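You operate a simulated robot arm through the tools that you are given. There is no shell and no other tool. Be economical: measure what you need, move in short steps, check, and stop when the job is done.

The job below is to be done with a simulated robot arm. You get a single attempt, and the scene is never put back.

Task
Move the spoilt red bow to the purple tray and set a silver stud in the cream bow.
Fine: one push on the red knob; end with the slide out, the new bow in it, the dial set.

It is judged by the outcome, as a careful person would: the job done as asked, and still so three seconds after it is handed in. It fails if anything else is knocked over, pushed out of place, dropped, spilled or broken.

Robot
A 7-joint arm with a two-finger parallel gripper, fixed in place. Base frame: the origin is at the foot of the arm, x ahead of it, y to its left, z up; the work surface is at about z = 840. Lengths are in mm, angles in degrees, forces in N, time in s.
With the tool pointing down near the work surface it reaches from about 240 to 680 mm from the base axis. Its first joint turns from -66.0 to 66.0 degrees. Payload 2.4 kg.
Tool frame: the origin (TCP) lies between the finger pads and is the grasp point; the fingertips stand 30 mm ahead of it; z points along the fingers, y is the line along which they close. The gripper opens to 94 mm. The fingers are 28 mm wide and 10 mm thick; the gripper's body (50 by 96 mm) begins 55 mm behind the TCP.
Orientation is that of the tool frame in the base frame, as a unit quaternion [w, x, y, z]. With the fingers straight down and closing along the base's y, the tool's x points along the base's -x, its y along +y and its z along -z.

Tools
- The arm moves only by the tool jog_arm. Its argument "deltas" is a list of rows, each a list of 3 entries, a list of its own where there are three numbers: the shift along the base's x, y, z in units of 150 mm (1.0 is 150 mm), then the turn, a rotation vector about the base's x, y, z in units of 45 degrees (1.0 is 45 degrees), then the closure, from 0 (fully open) to 1 (shut). In form: [[[tx, ty, tz], [wx, wy, wz], fingers], ...]. A call has 1 to 8 rows; each row is the pose to reach, as a shift and turn from the pose commanded when the call began. A call with a number of a shift or a turn outside -1 to 1 is refused whole. Each row takes 0.2 s and may step no farther than 50 mm and 8.6 degrees from the row before; otherwise, or with a gripper value out of range, the whole call is refused. A pose out of reach is approached as far as the arm can. The call stops where the force on the tool passes 40 N (or 10 N more than at its start, if that is more) or the arm is blocked; 0.2 s more then pass. Each finger travels about 153 mm/s and halts on what it meets, pressing with about 23 N; the grip force reading is that of the motor and also rises with nothing between the fingers. The clock runs only during rows and for 0.2 s after the last one: add rows that repeat a pose to give the fingers time. It gives the time, the measured TCP pose, the force on the tool (base axes), the opening and the grip force at its end, in the units of the frame above (readings bear some noise), with the torque about the TCP (base axes, N m) and any sound that the robot's microphone picked up, and new pictures: "show" is both (left out), scene, wrist or none.
- Cameras (640 x 400 px; columns grow to the right, rows downward): "scene" is fixed at [51.8, 471.6, 1481.2]; the picture's right is [-0.71, -0.70, 0.00], its down [-0.30, 0.30, -0.91] and it looks along [0.64, -0.64, -0.42] (base axes); focal length 348 px, centre (320, 200). "wrist" rides on the gripper at [76, 14, -103] in the tool frame; the picture's right is [-0.18, 0.98, 0.00], its down [-0.75, -0.14, -0.64] and it looks along [-0.63, -0.12, 0.77] (tool axes); focal length 243 px, centre (320, 200). There is no depth. A picture from a camera that has moved, and an enlarged one, comes with that camera's place and axes in the base frame and with its lens. The place of the scene camera against the robot may be out by one fixed shift of up to 25 mm in any direction.
- close_up(camera, box): a new picture of the part [left, top, right, bottom] of that camera's present view, enlarged. It takes no simulated time.
- job_done(): hands the job in; it is judged then, once.

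Go step by step. Nothing tells you positions but the pictures and the camera data: compare them with the known pose of the tool, close in by small moves and look again before you grip or let go. The budget is 120 turns and 200 pictures, counting those below and the enlarged ones. Unless the task says otherwise, let go and move clear before handing in, and close with one line.

The tools are called after ">>>" as a command line: name --argument value ..., lists and objects as JSON in quotes. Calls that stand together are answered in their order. jog_arm: Moves the arm, as the interface text tells. Its arguments: {"type":"object","properties":{"deltas":{"type":"array"},"show":{"type":"string","enum":["both","scene","wrist","none"]}},"required":["deltas"]} The other tools are called the same way: close_up (camera, box) takes an enlarged picture of a part of a camera's view; job_done () hands the job in.

At the start:

```text
clock: 0.0
ee_pos: [405.4, -14.1, 1296.3]
ee_rot: [0.0, -0.001, 1.0, 0.001]
contact_force: [0.5, 0.4, 0.3]
torque: [0.02, 0.01, 0.04]
finger_gap: 94.0
grasp_force: 0.0
```

scene: 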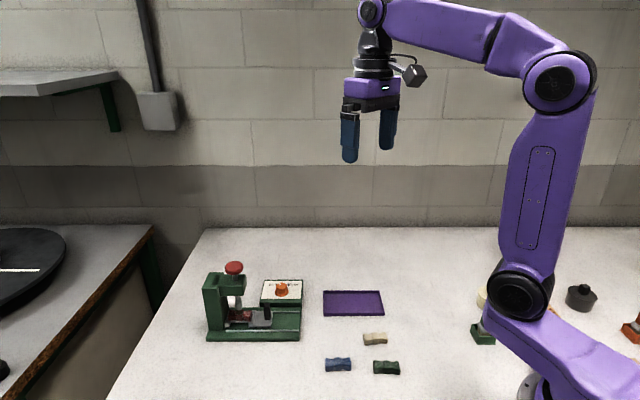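
wrist: 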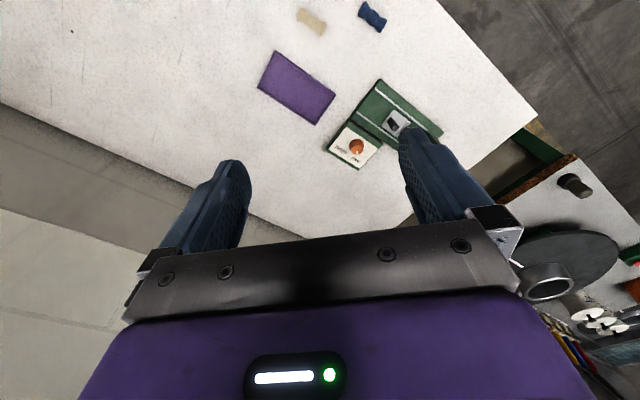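

I see a green press with a red knob, a dial plate, a slide holding a red bow, a purple tray, and loose bows in cream, blue and green. I'll take close-ups of these first.

>>> close_up --camera "scene" --box '[190, 250, 320, 350]'

>>> close_up --camera "scene" --box '[300, 280, 428, 380]'

>>> close_up --camera "wrist" --box '[250, 0, 450, 170]'

>>> close_up --camera "scene" --box '[440, 250, 640, 400]'

```text
4.00 times, centred on (255, 300) of scene
camera zoom: at [51.8, 471.6, 1481.2], right [-0.71, -0.7, 0.0], down [-0.3, 0.3, -0.91], along [0.64, -0.64, -0.42], focal length 1394 px, centre (580, -200)
```

zoom: 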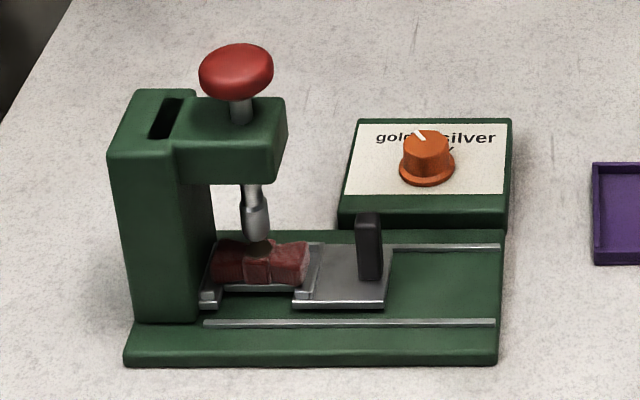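

```text
4.00 times, centred on (364, 330) of scene
camera zoom: at [51.8, 471.6, 1481.2], right [-0.71, -0.7, 0.0], down [-0.3, 0.3, -0.91], along [0.64, -0.64, -0.42], focal length 1394 px, centre (144, -320)
```

zoom: 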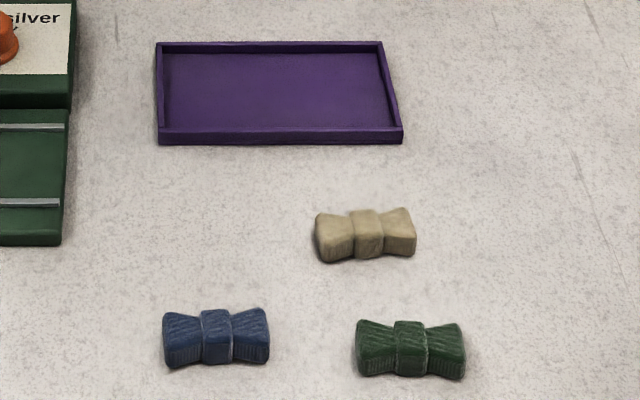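

```text
2.35 times, centred on (350, 85) of wrist
camera zoom: at [329.5, -0.5, 1397.7], right [0.18, 0.98, 0.0], down [0.75, -0.14, 0.64], along [0.63, -0.12, -0.77], focal length 571 px, centre (249, 471)
```

zoom: 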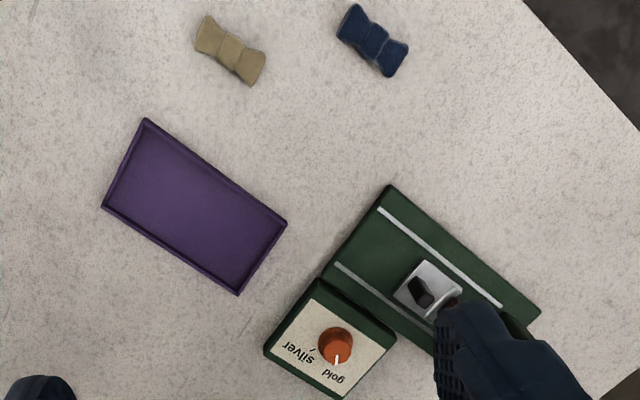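

```text
2.67 times, centred on (540, 325) of scene
camera zoom: at [51.8, 471.6, 1481.2], right [-0.71, -0.7, 0.0], down [-0.3, 0.3, -0.91], along [0.64, -0.64, -0.42], focal length 929 px, centre (-267, -133)
```

zoom: 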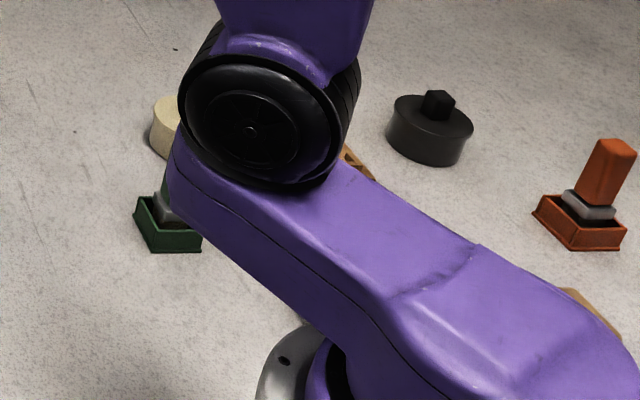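

The slide axis runs about 45° in the base frame, (0.7, 0.7) pointing into the press. I'll lower the arm and yaw it +45° for a closer wrist view.

>>> jog_arm --deltas '[[[0.0, 0.05, -0.16], [0, 0, 0.167], 0], [[0.0, 0.1, -0.33], [0, 0, 0.333], 0], [[0.0, 0.15, -0.5], [0, 0, 0.5], 0], [[0.0, 0.2, -0.67], [0, 0, 0.667], 0], [[0.0, 0.25, -0.83], [0, 0, 0.833], 0], [[0.0, 0.3, -1.0], [0, 0, 1.0], 0]]'

```text
clock: 1.4
ee_pos: [406.0, 29.8, 1145.8]
ee_rot: [0.0, -0.384, 0.923, 0.0]
contact_force: [0.3, -0.4, -0.4]
torque: [0.01, -0.01, 0.01]
finger_gap: 94.1
grasp_force: 0.0
camera wrist: at [342.2, -13.5, 1246.7], right [-0.57, 0.82, 0.0], down [0.63, 0.43, 0.64], along [0.53, 0.36, -0.77], focal length 243 px, centre (320, 200)
```

scene: 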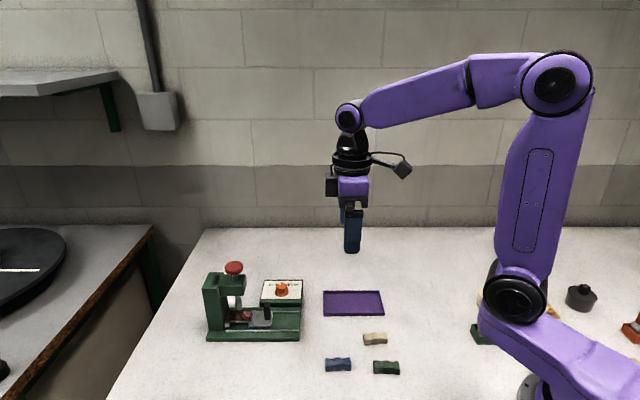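
wrist: 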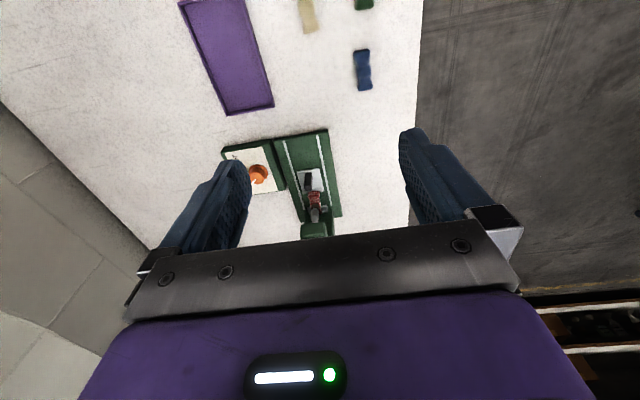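

The press is now in the wrist view. I'll enlarge it to measure.

>>> close_up --camera "wrist" --box '[215, 120, 375, 245]'

>>> close_up --camera "wrist" --box '[180, 0, 380, 120]'

```text
3.20 times, centred on (295, 182) of wrist
camera zoom: at [342.2, -13.5, 1246.7], right [-0.57, 0.82, 0.0], down [0.63, 0.43, 0.64], along [0.53, 0.36, -0.77], focal length 776 px, centre (400, 256)
```

zoom: 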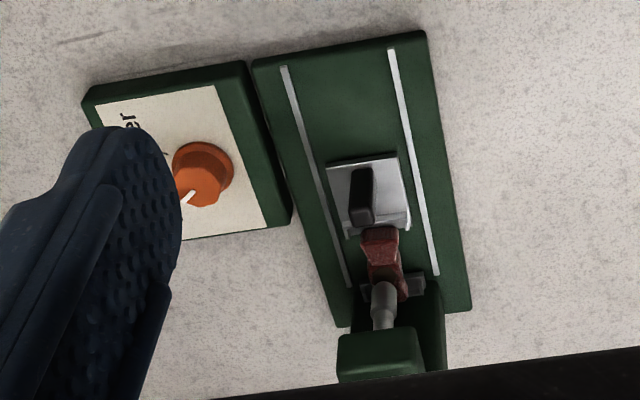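

```text
3.20 times, centred on (280, 60) of wrist
camera zoom: at [342.2, -13.5, 1246.7], right [-0.57, 0.82, 0.0], down [0.63, 0.43, 0.64], along [0.53, 0.36, -0.77], focal length 776 px, centre (448, 648)
```

zoom: 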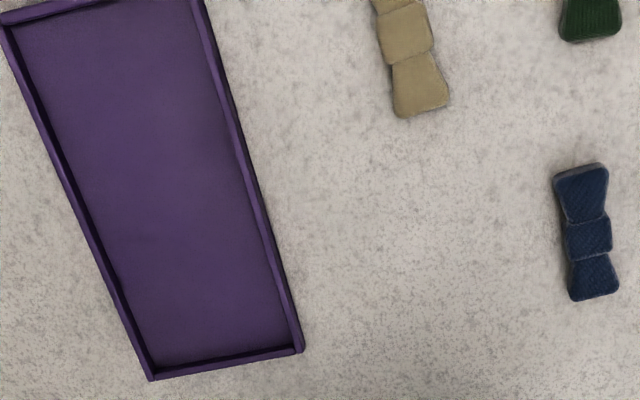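

The slide midline runs through about (514, 63) to (629, 176), and the handle is near (565, 112) with its top at z≈907. I'll move over it with the fingers part closed.

>>> jog_arm --deltas '[[[0.2, 0.1, -0.1], [0, 0, 0], 0.2], [[0.4, 0.2, -0.25], [0, 0, 0], 0.4], [[0.6, 0.3, -0.45], [0, 0, 0], 0.57], [[0.8, 0.4, -0.65], [0, 0, 0], 0.57], [[0.96, 0.447, -0.84], [0, 0, 0], 0.57], [[0.96, 0.447, -0.84], [0, 0, 0], 0.57]]'

```text
clock: 2.8
ee_pos: [550.2, 98.8, 1020.3]
ee_rot: [0.0, -0.383, 0.924, -0.001]
contact_force: [-0.3, -0.7, 0.0]
torque: [0.02, 0.02, -0.02]
finger_gap: 40.3
grasp_force: 0.1
camera wrist: at [486.1, 54.2, 1122.4], right [-0.56, 0.83, 0.0], down [0.63, 0.43, 0.64], along [0.53, 0.36, -0.77], focal length 243 px, centre (320, 200)
```

scene: 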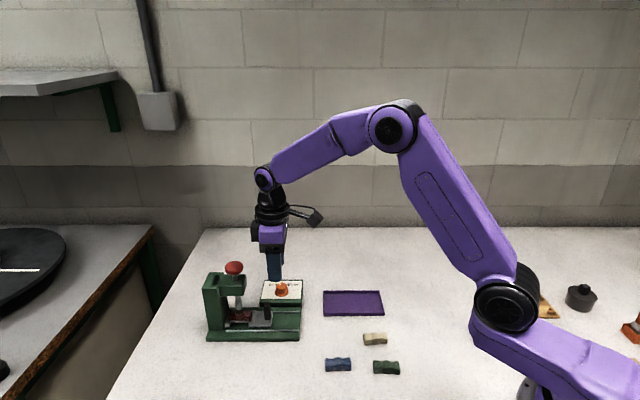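
wrist: 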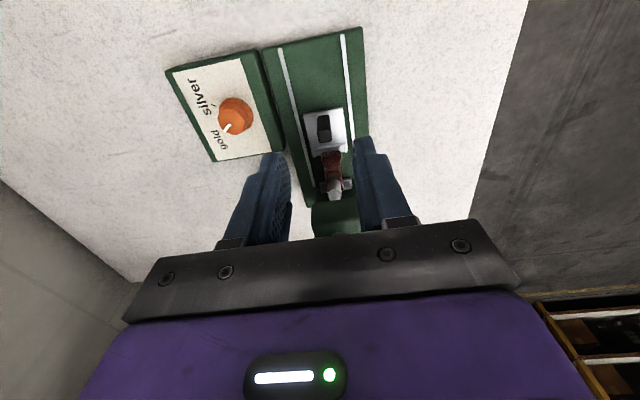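

>>> close_up --camera "wrist" --box '[250, 80, 390, 200]'

>>> close_up --camera "wrist" --box '[160, 50, 290, 165]'

```text
3.33 times, centred on (320, 140) of wrist
camera zoom: at [486.1, 54.2, 1122.4], right [-0.56, 0.83, 0.0], down [0.63, 0.43, 0.64], along [0.53, 0.36, -0.77], focal length 809 px, centre (320, 400)
```

zoom: 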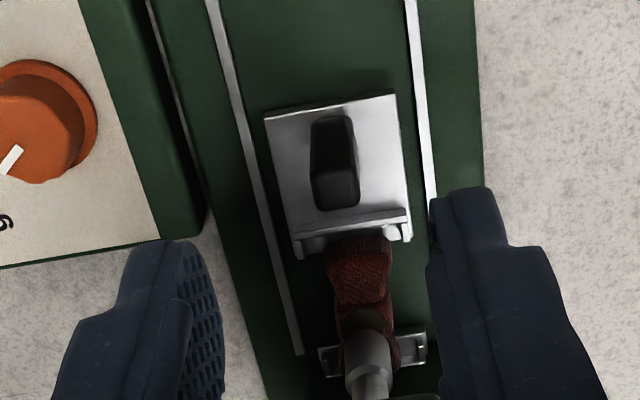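

```text
3.48 times, centred on (225, 108) of wrist
camera zoom: at [486.1, 54.2, 1122.4], right [-0.56, 0.83, 0.0], down [0.63, 0.43, 0.64], along [0.53, 0.36, -0.77], focal length 844 px, centre (650, 522)
```

zoom: 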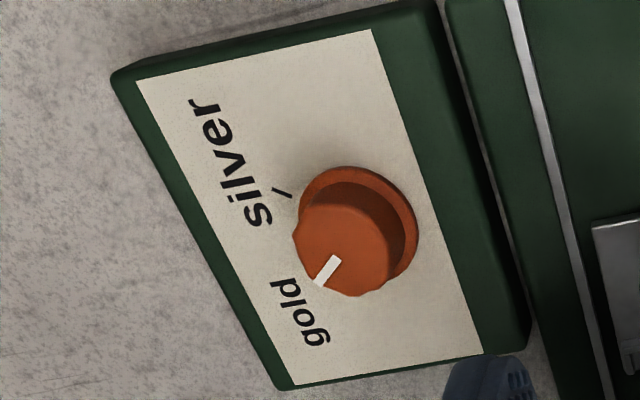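

The handle top is about 11×13 mm, centred near (567.5, 115.3), z≈908. I'll descend around it.

>>> jog_arm --deltas '[[[0.117, 0.115, -0.2], [0, 0, 0], 0.57], [[0.117, 0.115, -0.45], [0, 0, 0], 0.57], [[0.117, 0.115, -0.65], [0, 0, 0], 0.57], [[0.117, 0.115, -0.767], [0, 0, 0], 0.57], [[0.117, 0.115, -0.767], [0, 0, 0], 0.57]]'

>>> close_up --camera "scene" --box '[190, 230, 320, 350]'

>>> close_up --camera "wrist" --box '[230, 80, 410, 230]'

```text
clock: 4.0
ee_pos: [567.4, 115.5, 905.3]
ee_rot: [0.0, -0.382, 0.924, 0.0]
contact_force: [0.0, -0.5, 0.2]
torque: [0.02, 0.02, -0.02]
finger_gap: 40.3
grasp_force: 0.1
camera wrist: at [502.9, 70.8, 1006.8], right [-0.56, 0.83, 0.0], down [0.63, 0.43, 0.64], along [0.53, 0.36, -0.77], focal length 243 px, centre (320, 200)
```

scene: 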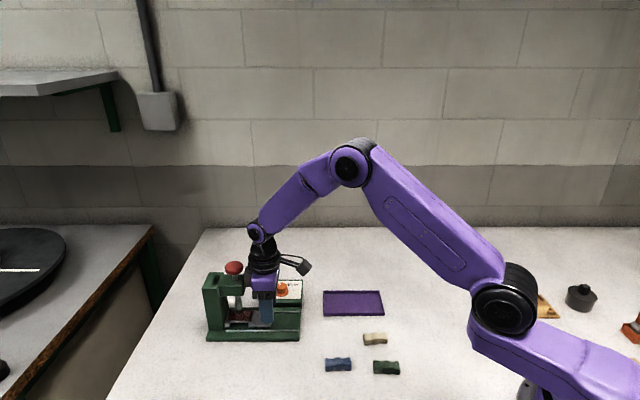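
wrist: 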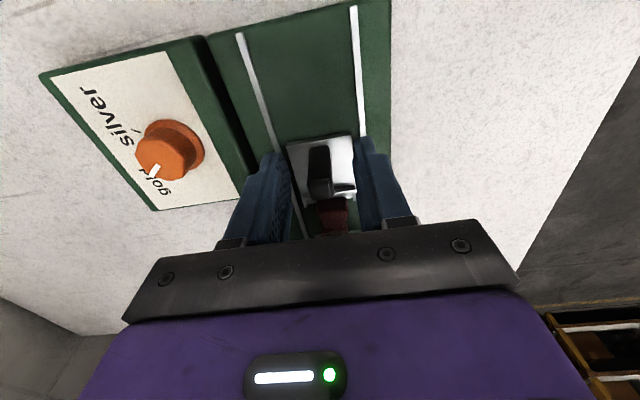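

```text
3.33 times, centred on (255, 290) of scene
camera zoom: at [51.8, 471.6, 1481.2], right [-0.71, -0.7, 0.0], down [-0.3, 0.3, -0.91], along [0.64, -0.64, -0.42], focal length 1162 px, centre (537, -100)
```

zoom: 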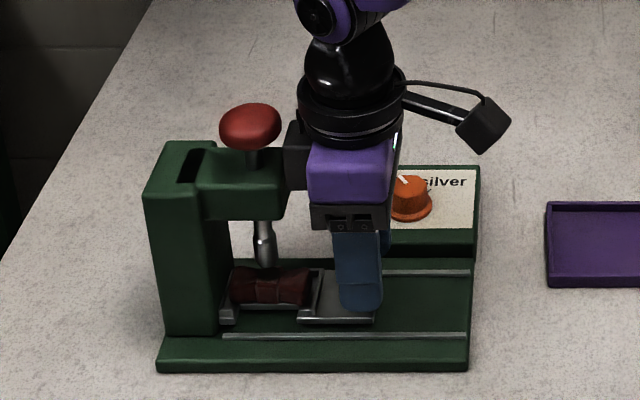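

```text
2.67 times, centred on (320, 155) of wrist
camera zoom: at [502.9, 70.8, 1006.8], right [-0.56, 0.83, 0.0], down [0.63, 0.43, 0.64], along [0.53, 0.36, -0.77], focal length 647 px, centre (320, 320)
```

zoom: 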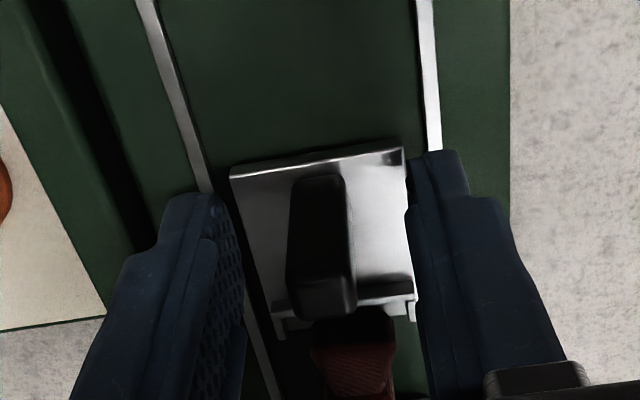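

The fingers are centred on either side of the handle. I'll grip it.

>>> jog_arm --deltas '[[[0, 0, 0], [0, 0, 0], 0.8], [[0, 0, 0], [0, 0, 0], 0.95], [[0, 0, 0], [0, 0, 0], 0.95]]' --show "none"

```text
clock: 4.8
ee_pos: [566.1, 114.2, 904.9]
ee_rot: [0.0, -0.383, 0.924, 0.0]
contact_force: [1.7, -1.6, -3.8]
torque: [0.12, -0.16, -0.03]
finger_gap: 18.0
grasp_force: 44.8
```

The handle is gripped at 18 mm. I'll pull the slide outward in small steps.

>>> jog_arm --deltas '[[[-0.033, -0.033, 0], [0, 0, 0], 0.95], [[-0.067, -0.067, 0], [0, 0, 0], 0.95], [[-0.1, -0.1, 0], [0, 0, 0], 0.95], [[-0.133, -0.133, 0], [0, 0, 0], 0.95], [[-0.167, -0.167, 0], [0, 0, 0], 0.95], [[-0.2, -0.2, 0], [0, 0, 0], 0.95], [[-0.233, -0.233, 0], [0, 0, 0], 0.95], [[-0.267, -0.267, 0], [0, 0, 0], 0.95]]'

>>> close_up --camera "scene" --box '[190, 230, 320, 350]'

```text
clock: 6.6
ee_pos: [526.8, 74.2, 905.4]
ee_rot: [-0.001, -0.383, 0.924, 0.0]
contact_force: [2.2, -0.6, 5.9]
torque: [-0.12, 0.09, 0.01]
finger_gap: 18.1
grasp_force: 45.1
camera wrist: at [463.4, 30.7, 1007.0], right [-0.57, 0.82, 0.0], down [0.63, 0.43, 0.64], along [0.53, 0.36, -0.77], focal length 243 px, centre (320, 200)
```

scene: 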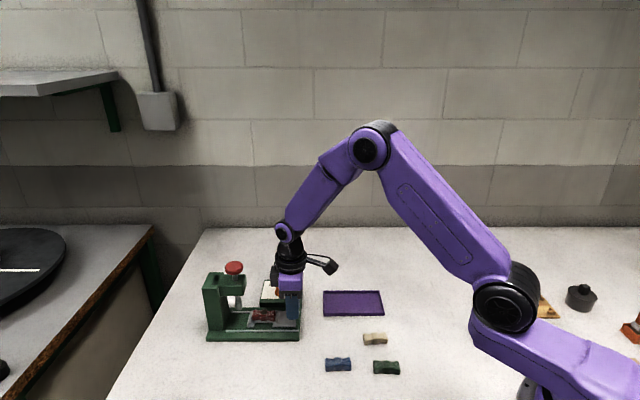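
wrist: 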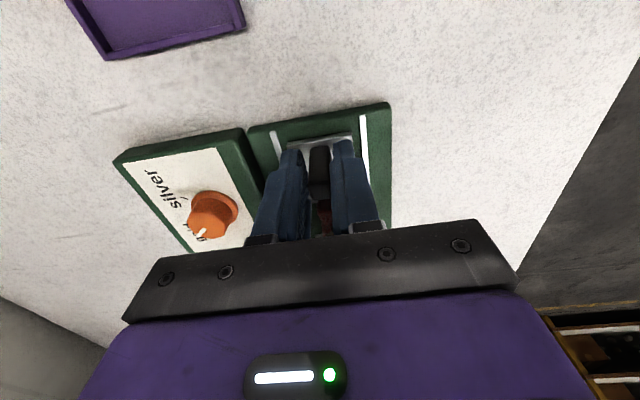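

```text
3.33 times, centred on (255, 290) of scene
camera zoom: at [51.7, 471.6, 1481.2], right [-0.71, -0.7, 0.0], down [-0.3, 0.3, -0.91], along [0.64, -0.64, -0.42], focal length 1162 px, centre (537, -100)
```

zoom: 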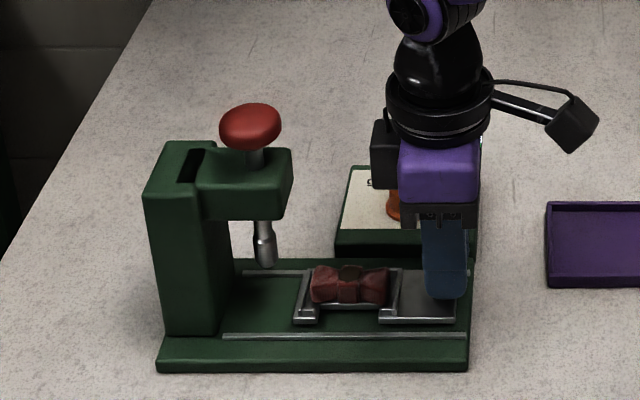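

The slide has come out about 56 mm and moves freely. I'll pull gently on to find the end stop.

>>> jog_arm --deltas '[[[-0.015, -0.015, 0], [0, 0, 0], 0.95], [[-0.03, -0.03, 0], [0, 0, 0], 0.95], [[-0.045, -0.045, 0], [0, 0, 0], 0.95]]'

>>> close_up --camera "scene" --box '[190, 230, 320, 350]'

```text
clock: 7.4
ee_pos: [519.6, 66.4, 905.4]
ee_rot: [0.0, -0.382, 0.924, 0.0]
contact_force: [0.7, -0.2, 6.4]
torque: [-0.14, 0.09, 0.05]
finger_gap: 18.3
grasp_force: 44.8
camera wrist: at [456.3, 23.6, 1006.9], right [-0.57, 0.82, 0.0], down [0.63, 0.43, 0.64], along [0.53, 0.36, -0.77], focal length 243 px, centre (320, 200)
```

scene: 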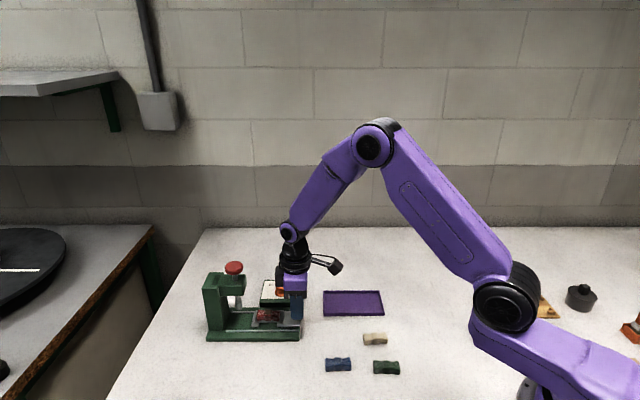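
wrist: 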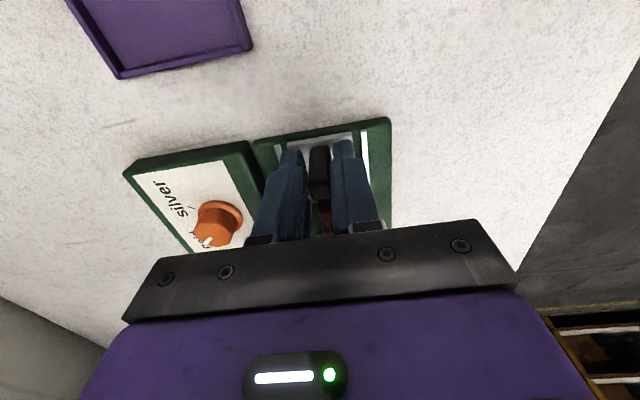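

```text
3.33 times, centred on (255, 290) of scene
camera zoom: at [51.7, 471.6, 1481.2], right [-0.71, -0.7, 0.0], down [-0.3, 0.3, -0.91], along [0.64, -0.64, -0.42], focal length 1162 px, centre (537, -100)
```

zoom: 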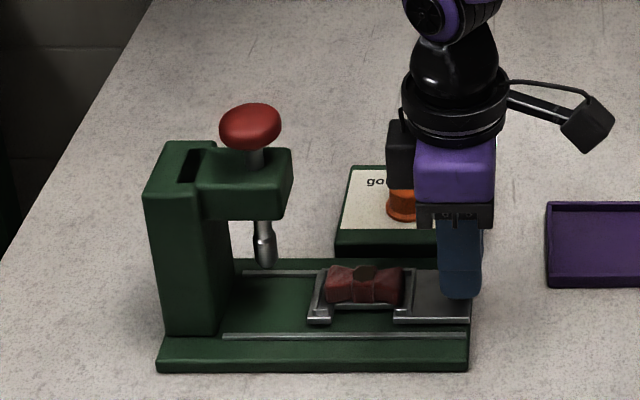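

The plate edge is now level with the base edge. I'll try one small further pull to check for a stop.

>>> jog_arm --deltas '[[[-0.01, -0.01, 0], [0, 0, 0], 0.95], [[-0.02, -0.02, 0], [0, 0, 0], 0.95], [[-0.02, -0.02, 0], [0, 0, 0], 0.95]]' --show "none"

>>> close_up --camera "scene" --box '[190, 230, 320, 350]'

```text
clock: 8.2
ee_pos: [518.0, 65.6, 904.0]
ee_rot: [0.0, -0.383, 0.924, 0.001]
contact_force: [0.1, 0.4, 12.6]
torque: [-0.08, 0.06, -0.02]
finger_gap: 18.1
grasp_force: 45.2
```

```text
3.33 times, centred on (255, 290) of scene
camera zoom: at [51.6, 471.6, 1481.2], right [-0.71, -0.7, 0.0], down [-0.3, 0.3, -0.91], along [0.64, -0.64, -0.42], focal length 1162 px, centre (537, -100)
```

zoom: 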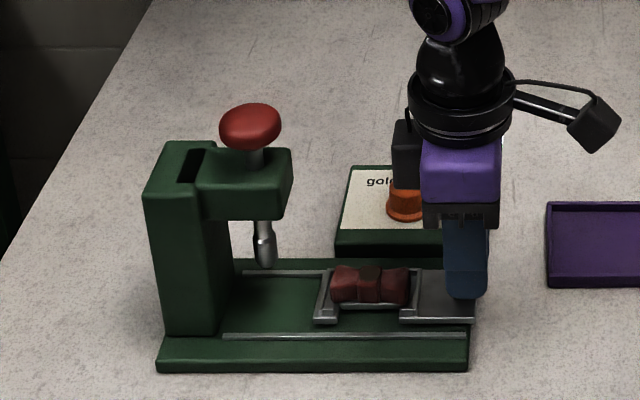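

The slide has reached its stop at about 69 mm of travel. I'll release the handle and rise.

>>> jog_arm --deltas '[[[-0.01, -0.01, 0], [0, 0, 0], 0.75], [[-0.01, -0.01, 0], [0, 0, 0], 0.57], [[-0.01, -0.01, 0], [0, 0, 0], 0.57], [[-0.01, -0.01, 0.2], [0, 0, 0], 0.57], [[-0.03, -0.03, 0.5], [0, 0, 0], 0.57], [[-0.03, -0.03, 0.75], [0, 0, 0], 0.57], [[-0.03, -0.03, 0.9], [0, 0, 0], 0.57]]'

>>> close_up --camera "wrist" --box '[250, 80, 390, 200]'

>>> close_up --camera "scene" --box '[190, 250, 320, 350]'

```text
clock: 9.8
ee_pos: [513.5, 59.1, 1039.6]
ee_rot: [0.0, -0.383, 0.924, -0.001]
contact_force: [0.9, -0.1, 0.3]
torque: [-0.03, 0.01, 0.03]
finger_gap: 40.5
grasp_force: 0.1
camera wrist: at [448.9, 16.3, 1142.0], right [-0.56, 0.83, 0.0], down [0.63, 0.43, 0.64], along [0.53, 0.36, -0.77], focal length 243 px, centre (320, 200)
```

scene: 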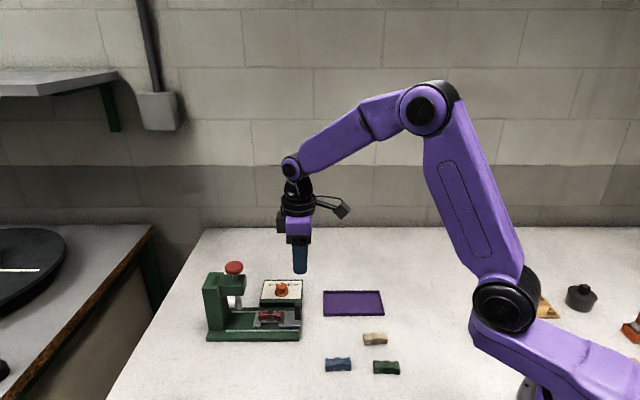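
wrist: 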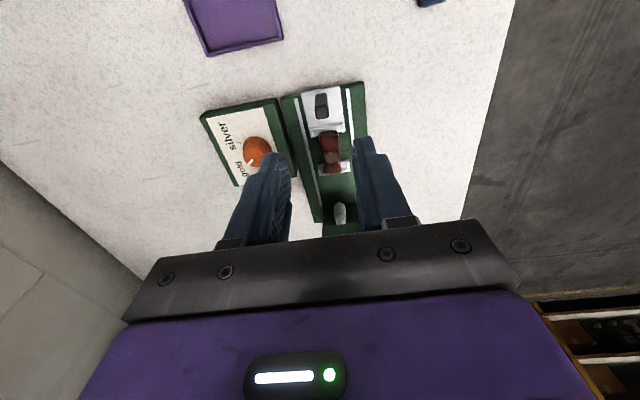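

```text
3.33 times, centred on (320, 140) of wrist
camera zoom: at [448.9, 16.3, 1142.0], right [-0.56, 0.83, 0.0], down [0.63, 0.43, 0.64], along [0.53, 0.36, -0.77], focal length 809 px, centre (320, 400)
```

zoom: 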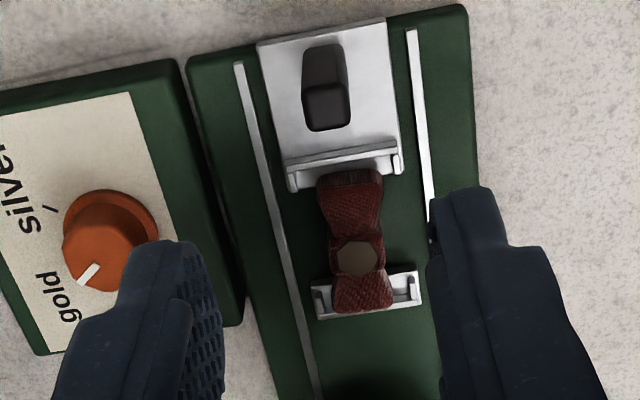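

```text
4.00 times, centred on (255, 300) of scene
camera zoom: at [51.8, 471.6, 1481.2], right [-0.71, -0.7, 0.0], down [-0.3, 0.3, -0.91], along [0.64, -0.64, -0.42], focal length 1394 px, centre (580, -200)
```

zoom: 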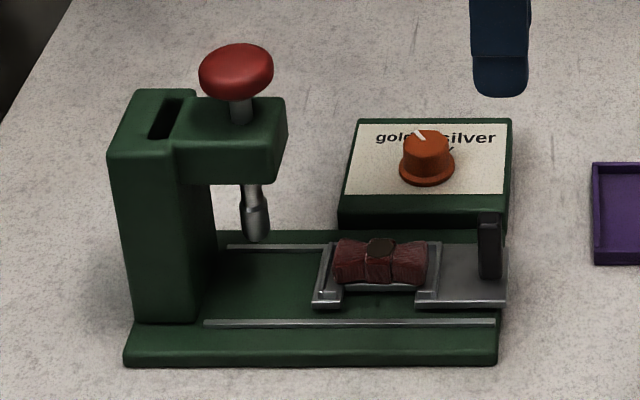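

The red bow is centred near (559, 106) and the cradle sides are open in the middle. I'll hover above it and check.

>>> jog_arm --deltas '[[[0.15, 0.16, -0.13], [0, 0, 0], 0.57], [[0.303, 0.316, -0.3], [0, 0, 0], 0.57], [[0.303, 0.316, -0.53], [0, 0, 0], 0.57], [[0.303, 0.316, -0.68], [0, 0, 0], 0.57], [[0.303, 0.316, -0.68], [0, 0, 0], 0.57]]'

>>> close_up --camera "wrist" --box '[230, 80, 410, 230]'

>>> close_up --camera "scene" --box '[190, 230, 320, 350]'

```text
clock: 11.0
ee_pos: [558.2, 107.5, 936.5]
ee_rot: [0.0, -0.383, 0.924, 0.0]
contact_force: [0.0, 0.4, 0.9]
torque: [0.01, -0.01, -0.02]
finger_gap: 40.6
grasp_force: 0.1
camera wrist: at [494.6, 63.8, 1039.2], right [-0.56, 0.83, 0.0], down [0.63, 0.43, 0.64], along [0.53, 0.36, -0.77], focal length 243 px, centre (320, 200)
```

scene: 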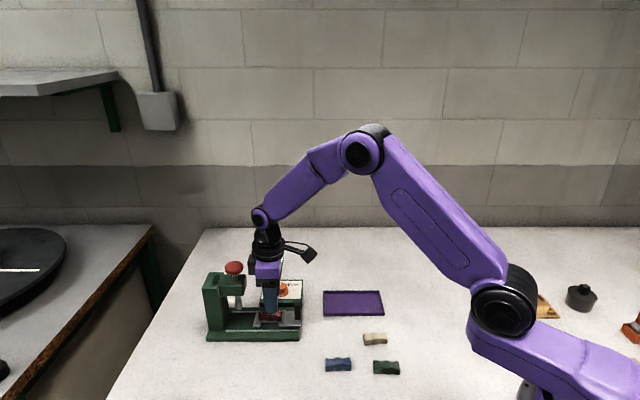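
wrist: 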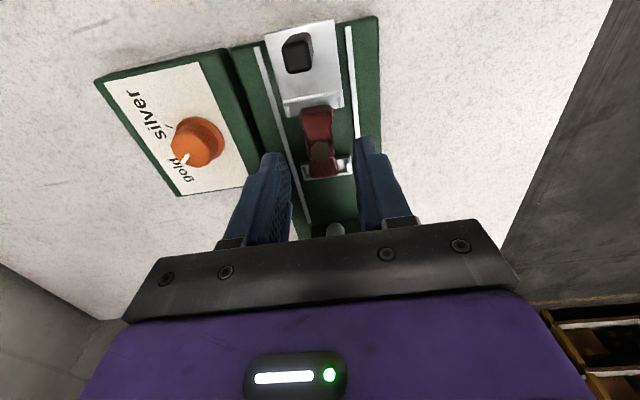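

```text
2.67 times, centred on (320, 155) of wrist
camera zoom: at [494.6, 63.8, 1039.2], right [-0.56, 0.83, 0.0], down [0.63, 0.43, 0.64], along [0.53, 0.36, -0.77], focal length 647 px, centre (320, 320)
```

zoom: 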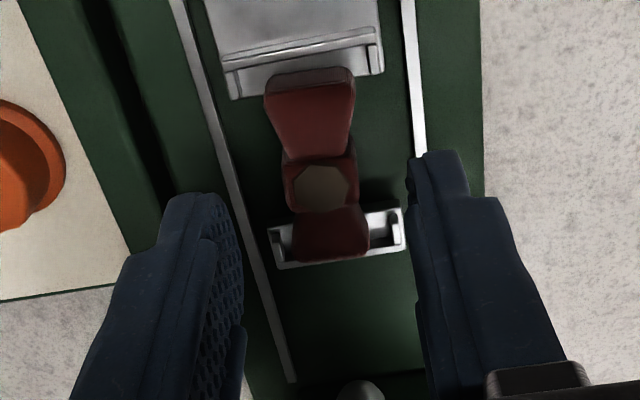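

```text
3.33 times, centred on (255, 290) of scene
camera zoom: at [51.8, 471.6, 1481.2], right [-0.71, -0.7, 0.0], down [-0.3, 0.3, -0.91], along [0.64, -0.64, -0.42], focal length 1162 px, centre (537, -100)
```

zoom: 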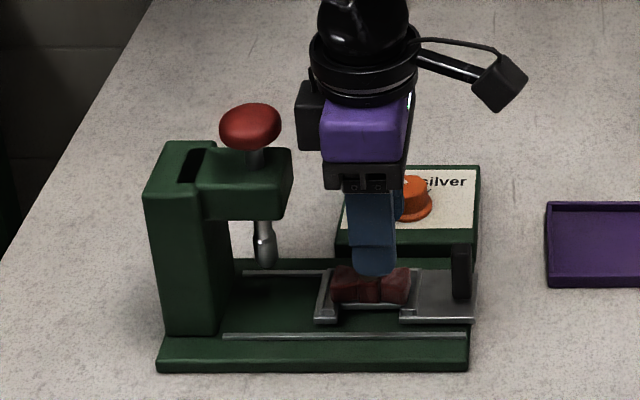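

The bow is roughly centred at (561, 109). I'll shift slightly and descend to grasp height.

>>> jog_arm --deltas '[[[0.016, 0.012, -0.05], [0, 0, 0], 0.57], [[0.016, 0.012, -0.14], [0, 0, 0], 0.57], [[0.016, 0.012, -0.22], [0, 0, 0], 0.57], [[0.016, 0.012, -0.235], [0, 0, 0], 0.57]]'

>>> close_up --camera "scene" --box '[190, 250, 320, 350]'

>>> close_up --camera "wrist" --box '[230, 80, 410, 230]'

```text
clock: 12.0
ee_pos: [560.0, 109.0, 903.7]
ee_rot: [-0.001, -0.383, 0.924, 0.0]
contact_force: [0.5, 0.0, -0.1]
torque: [0.01, 0.05, -0.04]
finger_gap: 40.6
grasp_force: 0.0
camera wrist: at [496.6, 65.3, 1004.0], right [-0.56, 0.83, 0.0], down [0.63, 0.43, 0.64], along [0.53, 0.36, -0.77], focal length 243 px, centre (320, 200)
```

scene: 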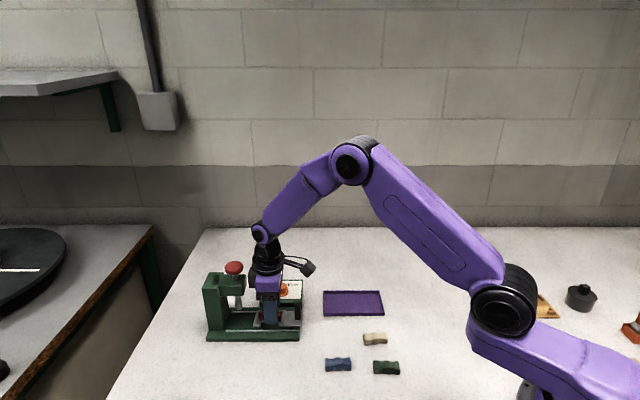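
wrist: 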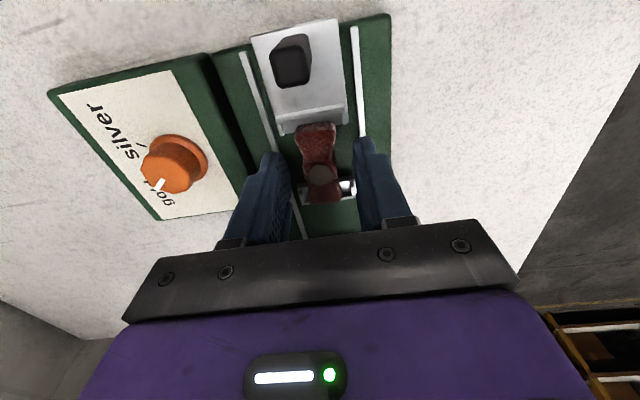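

```text
4.00 times, centred on (255, 300) of scene
camera zoom: at [51.8, 471.6, 1481.2], right [-0.71, -0.7, 0.0], down [-0.3, 0.3, -0.91], along [0.64, -0.64, -0.42], focal length 1394 px, centre (580, -200)
```

zoom: 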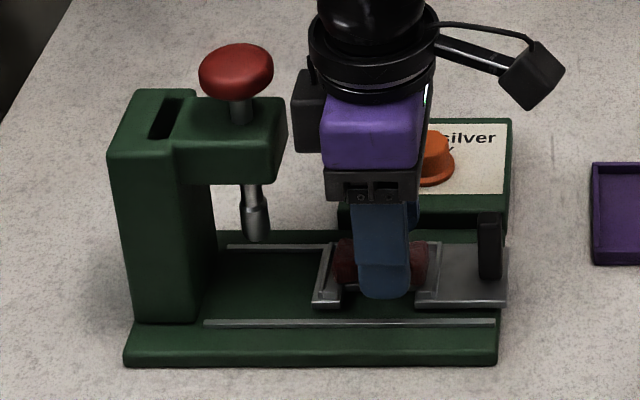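

```text
2.67 times, centred on (320, 155) of wrist
camera zoom: at [496.6, 65.3, 1004.0], right [-0.56, 0.83, 0.0], down [0.63, 0.43, 0.64], along [0.53, 0.36, -0.77], focal length 647 px, centre (320, 320)
```

zoom: 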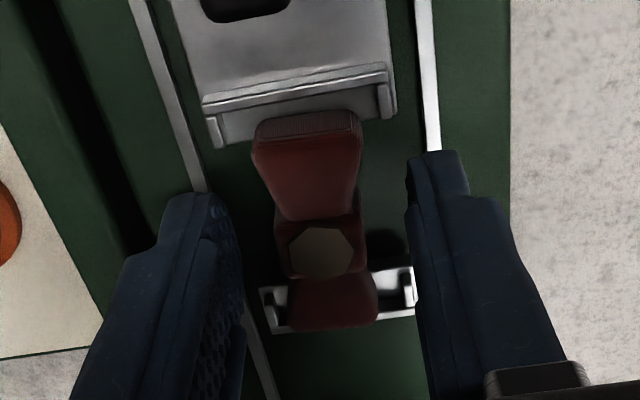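

The fingers sit between the cradle jaws and the bow is centred. I'll grip it.

>>> jog_arm --deltas '[[[0, 0, 0], [0, 0, 0], 0.8], [[0, 0, 0], [0, 0, 0], 0.9], [[0, 0, 0], [0, 0, 0], 0.9]]' --show "none"

>>> close_up --camera "scene" --box '[190, 250, 320, 350]'

```text
clock: 12.8
ee_pos: [560.3, 110.9, 902.7]
ee_rot: [0.0, -0.383, 0.924, 0.0]
contact_force: [0.2, 0.7, -0.2]
torque: [0.02, -0.01, 0.03]
finger_gap: 25.4
grasp_force: 23.2
```

```text
4.00 times, centred on (255, 300) of scene
camera zoom: at [51.8, 471.6, 1481.2], right [-0.71, -0.7, 0.0], down [-0.3, 0.3, -0.91], along [0.64, -0.64, -0.42], focal length 1394 px, centre (580, -200)
```

zoom: 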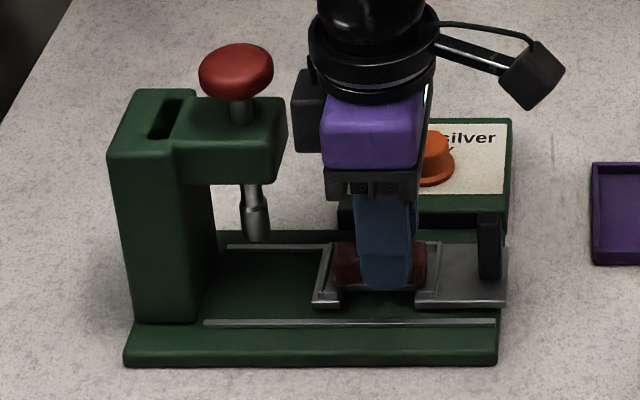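

The bow is gripped at 25 mm. I'll lift it and carry it to the tray, centred near (471, -79).

>>> jog_arm --deltas '[[[0, 0, 0.1], [0, 0, 0], 0.9], [[0, 0, 0.3], [0, 0, 0], 0.9], [[0, 0, 0.6], [0, 0, 0], 0.9], [[-0.1, -0.2, 0.7], [0, 0, 0], 0.9], [[-0.2, -0.4, 0.7], [0, 0, 0], 0.9], [[-0.3, -0.6, 0.7], [0, 0, 0], 0.9], [[-0.4, -0.8, 0.7], [0, 0, 0], 0.9], [[-0.5, -1.0, 0.7], [0, 0, 0], 0.9]]'

```text
clock: 14.6
ee_pos: [484.1, -41.3, 1007.1]
ee_rot: [0.0, -0.383, 0.924, 0.001]
contact_force: [-0.1, 0.1, 0.6]
torque: [-0.04, -0.01, 0.01]
finger_gap: 25.7
grasp_force: 22.3
camera wrist: at [421.4, -85.4, 1109.1], right [-0.56, 0.83, 0.0], down [0.63, 0.43, 0.64], along [0.53, 0.36, -0.77], focal length 243 px, centre (320, 200)
```

scene: 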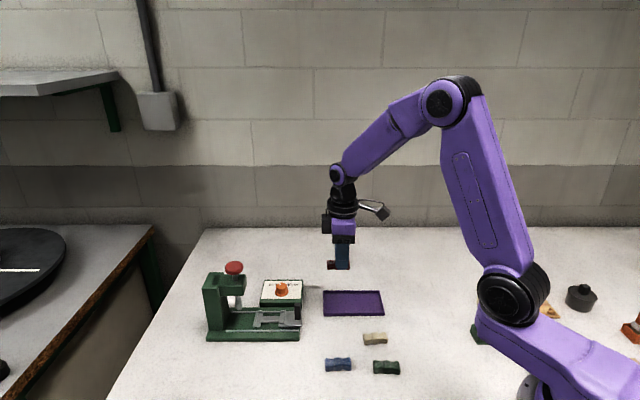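
wrist: 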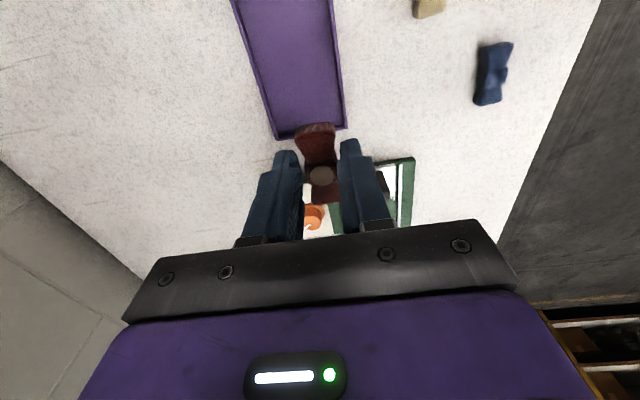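

The tray's near end is at about (524, -27), so its centre is confirmed. I'll move over it and descend.

>>> jog_arm --deltas '[[[-0.087, -0.25, -0.05], [0, 0, 0], 0.9], [[-0.087, -0.25, -0.3], [0, 0, 0], 0.9], [[-0.087, -0.25, -0.55], [0, 0, 0], 0.9], [[-0.087, -0.25, -0.72], [0, 0, 0], 0.9]]'

>>> close_up --camera "scene" --box '[290, 250, 420, 350]'

```text
clock: 15.6
ee_pos: [472.1, -76.9, 900.3]
ee_rot: [-0.001, -0.383, 0.924, -0.001]
contact_force: [0.0, 0.3, -0.7]
torque: [0.0, 0.03, 0.0]
finger_gap: 25.7
grasp_force: 22.9
camera wrist: at [408.2, -122.1, 1001.6], right [-0.56, 0.83, 0.0], down [0.63, 0.43, 0.64], along [0.53, 0.36, -0.77], focal length 243 px, centre (320, 200)
```

scene: 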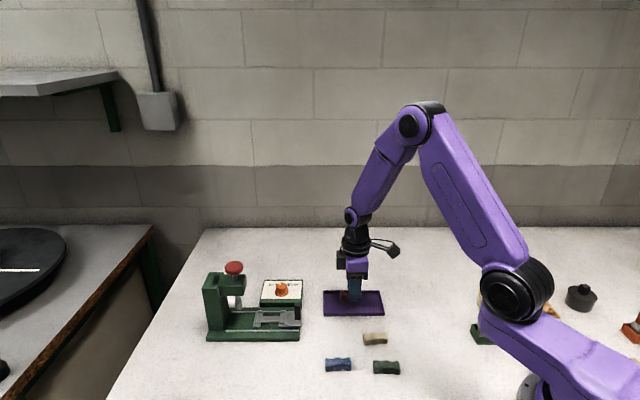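
wrist: 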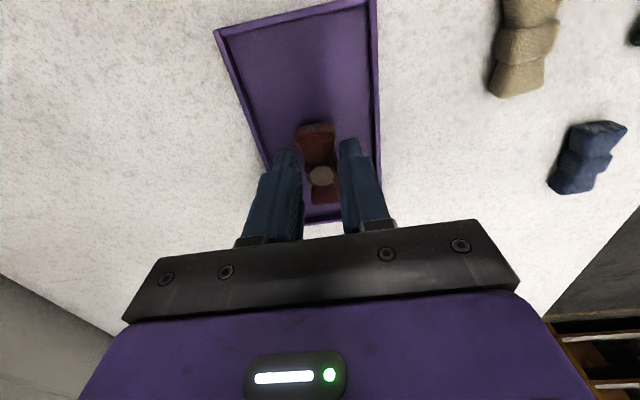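

```text
4.00 times, centred on (355, 300) of scene
camera zoom: at [51.8, 471.6, 1481.2], right [-0.71, -0.7, 0.0], down [-0.3, 0.3, -0.91], along [0.64, -0.64, -0.42], focal length 1394 px, centre (180, -200)
```

zoom: 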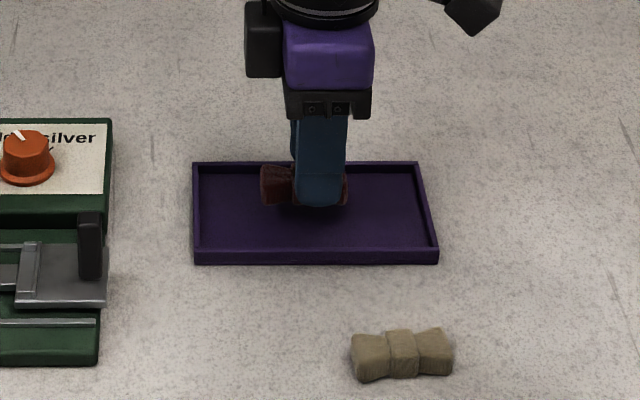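

The bow is over the tray. I'll lower it in small steps.

>>> jog_arm --deltas '[[[-0.01, -0.01, -0.04], [0, 0, 0], 0.9], [[-0.01, -0.01, -0.08], [0, 0, 0], 0.9], [[-0.01, -0.01, -0.12], [0, 0, 0], 0.9], [[-0.01, -0.01, -0.14], [0, 0, 0], 0.9]]' --show "none"

>>> close_up --camera "scene" --box '[310, 260, 400, 330]'

```text
clock: 16.6
ee_pos: [472.1, -78.9, 881.3]
ee_rot: [0.001, -0.383, 0.924, -0.001]
contact_force: [-5.0, 1.2, 32.2]
torque: [0.08, 0.19, 0.04]
finger_gap: 25.9
grasp_force: 22.7
```

```text
5.71 times, centred on (355, 295) of scene
camera zoom: at [51.2, 471.7, 1481.2], right [-0.71, -0.7, 0.0], down [-0.3, 0.3, -0.91], along [0.64, -0.64, -0.42], focal length 1992 px, centre (120, -343)
```

zoom: 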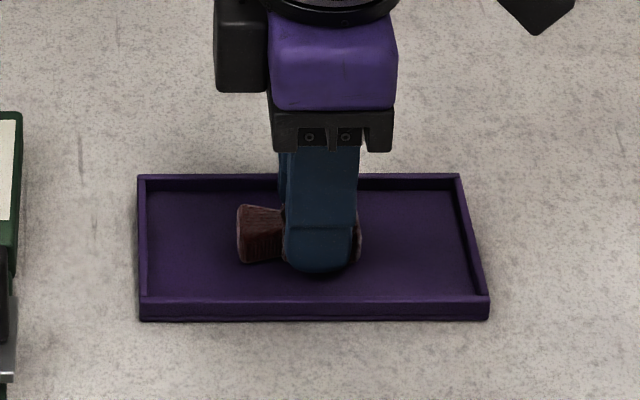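

The bow is touching the tray floor. I'll release it and lift away.

>>> jog_arm --deltas '[[[0, 0, 0.02], [0, 0, 0], 0.9], [[0, 0, 0.02], [0, 0, 0], 0.75], [[0, 0, 0.02], [0, 0, 0], 0.6], [[0, 0, 0.02], [0, 0, 0], 0.5], [[0, 0, 0.2], [0, 0, 0], 0.5], [[0, 0, 0.5], [0, 0, 0], 0.5], [[-0.1, 0, 0.8], [0, 0, 0], 0.5], [[-0.3, 0, 0.9], [0, 0, 0], 0.5]]'

>>> close_up --camera "scene" --box '[310, 260, 410, 360]'

>>> close_up --camera "wrist" --box '[360, 0, 540, 150]'

```text
clock: 18.4
ee_pos: [425.6, -78.8, 1014.0]
ee_rot: [0.001, -0.383, 0.924, 0.0]
contact_force: [0.6, 0.0, -1.1]
torque: [-0.01, 0.03, -0.01]
finger_gap: 47.0
grasp_force: 0.1
camera wrist: at [361.7, -123.3, 1115.5], right [-0.56, 0.83, 0.0], down [0.63, 0.43, 0.64], along [0.53, 0.36, -0.77], focal length 243 px, centre (320, 200)
```

scene: 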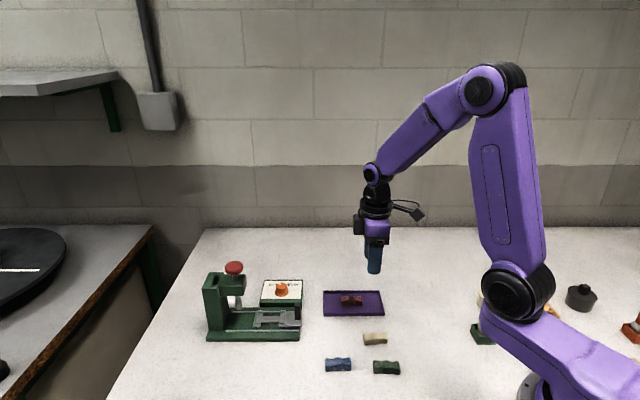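
wrist: 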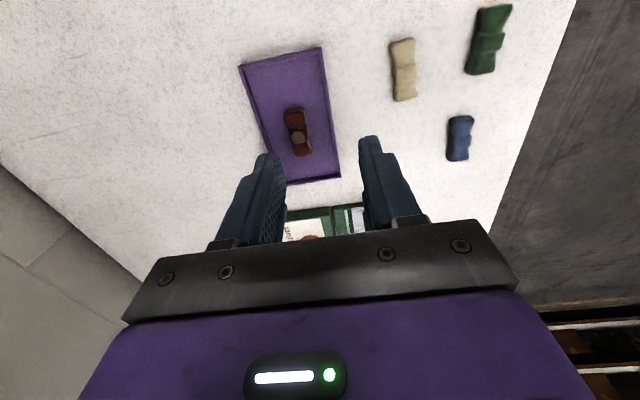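

```text
4.00 times, centred on (360, 310) of scene
camera zoom: at [51.8, 471.6, 1481.2], right [-0.71, -0.7, 0.0], down [-0.3, 0.3, -0.91], along [0.64, -0.64, -0.42], focal length 1394 px, centre (160, -240)
```

zoom: 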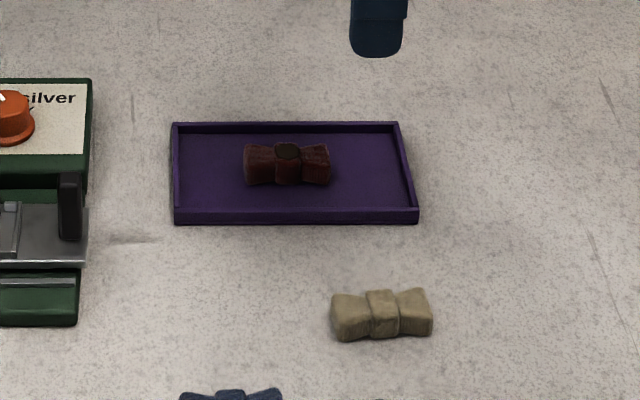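

```text
2.67 times, centred on (450, 75) of wrist
camera zoom: at [361.7, -123.3, 1115.5], right [-0.56, 0.83, 0.0], down [0.63, 0.43, 0.64], along [0.53, 0.36, -0.77], focal length 647 px, centre (-27, 533)
```

zoom: 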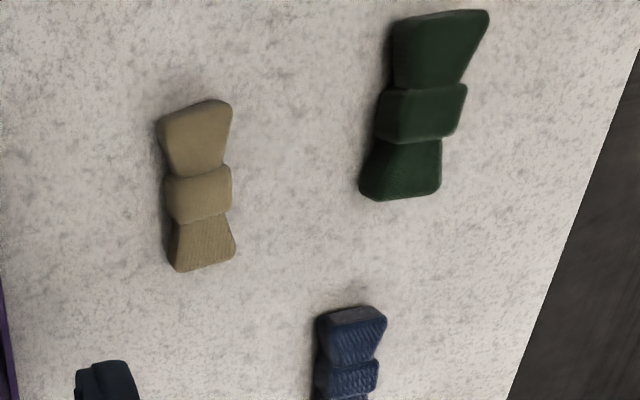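

The red bow rests in the tray. The cream bow is near (362, -26), lying at about 50°, so I'll move above it and align.

>>> jog_arm --deltas '[[[-0.15, 0.12, -0.1], [0, 0, 0.06], 0.5], [[-0.3, 0.25, -0.2], [0, 0, 0.12], 0.5], [[-0.424, 0.352, -0.36], [0, 0, 0.12], 0.5], [[-0.424, 0.352, -0.36], [0, 0, 0.12], 0.5]]'

>>> close_up --camera "wrist" --box '[230, 80, 410, 230]'

```text
clock: 19.4
ee_pos: [364.1, -27.7, 958.9]
ee_rot: [0.0, -0.426, 0.905, 0.0]
contact_force: [0.1, -0.6, -0.3]
torque: [0.01, -0.01, 0.0]
finger_gap: 46.9
grasp_force: 0.1
camera wrist: at [304.3, -76.6, 1061.1], right [-0.64, 0.77, 0.0], down [0.59, 0.49, 0.64], along [0.49, 0.41, -0.77], focal length 243 px, centre (320, 200)
```

scene: 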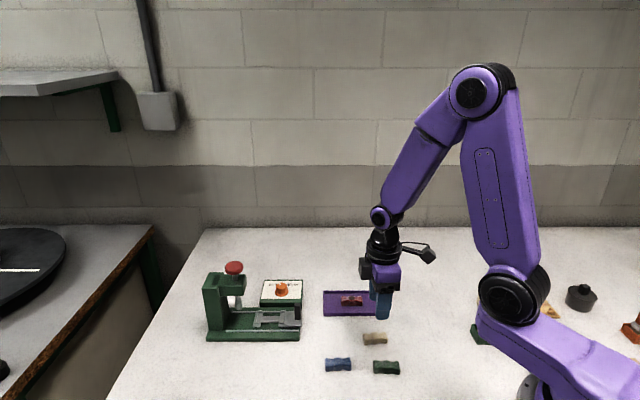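
wrist: 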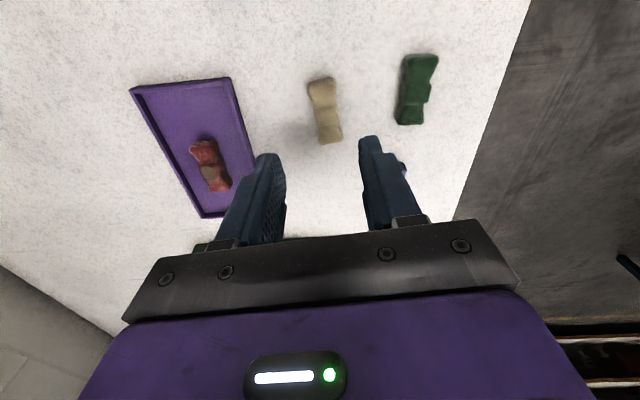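

```text
2.67 times, centred on (320, 155) of wrist
camera zoom: at [304.3, -76.6, 1061.1], right [-0.64, 0.77, 0.0], down [0.59, 0.49, 0.64], along [0.49, 0.41, -0.77], focal length 647 px, centre (320, 320)
```

zoom: 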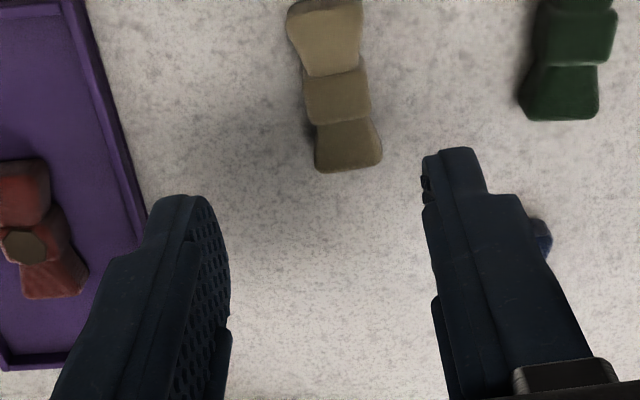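

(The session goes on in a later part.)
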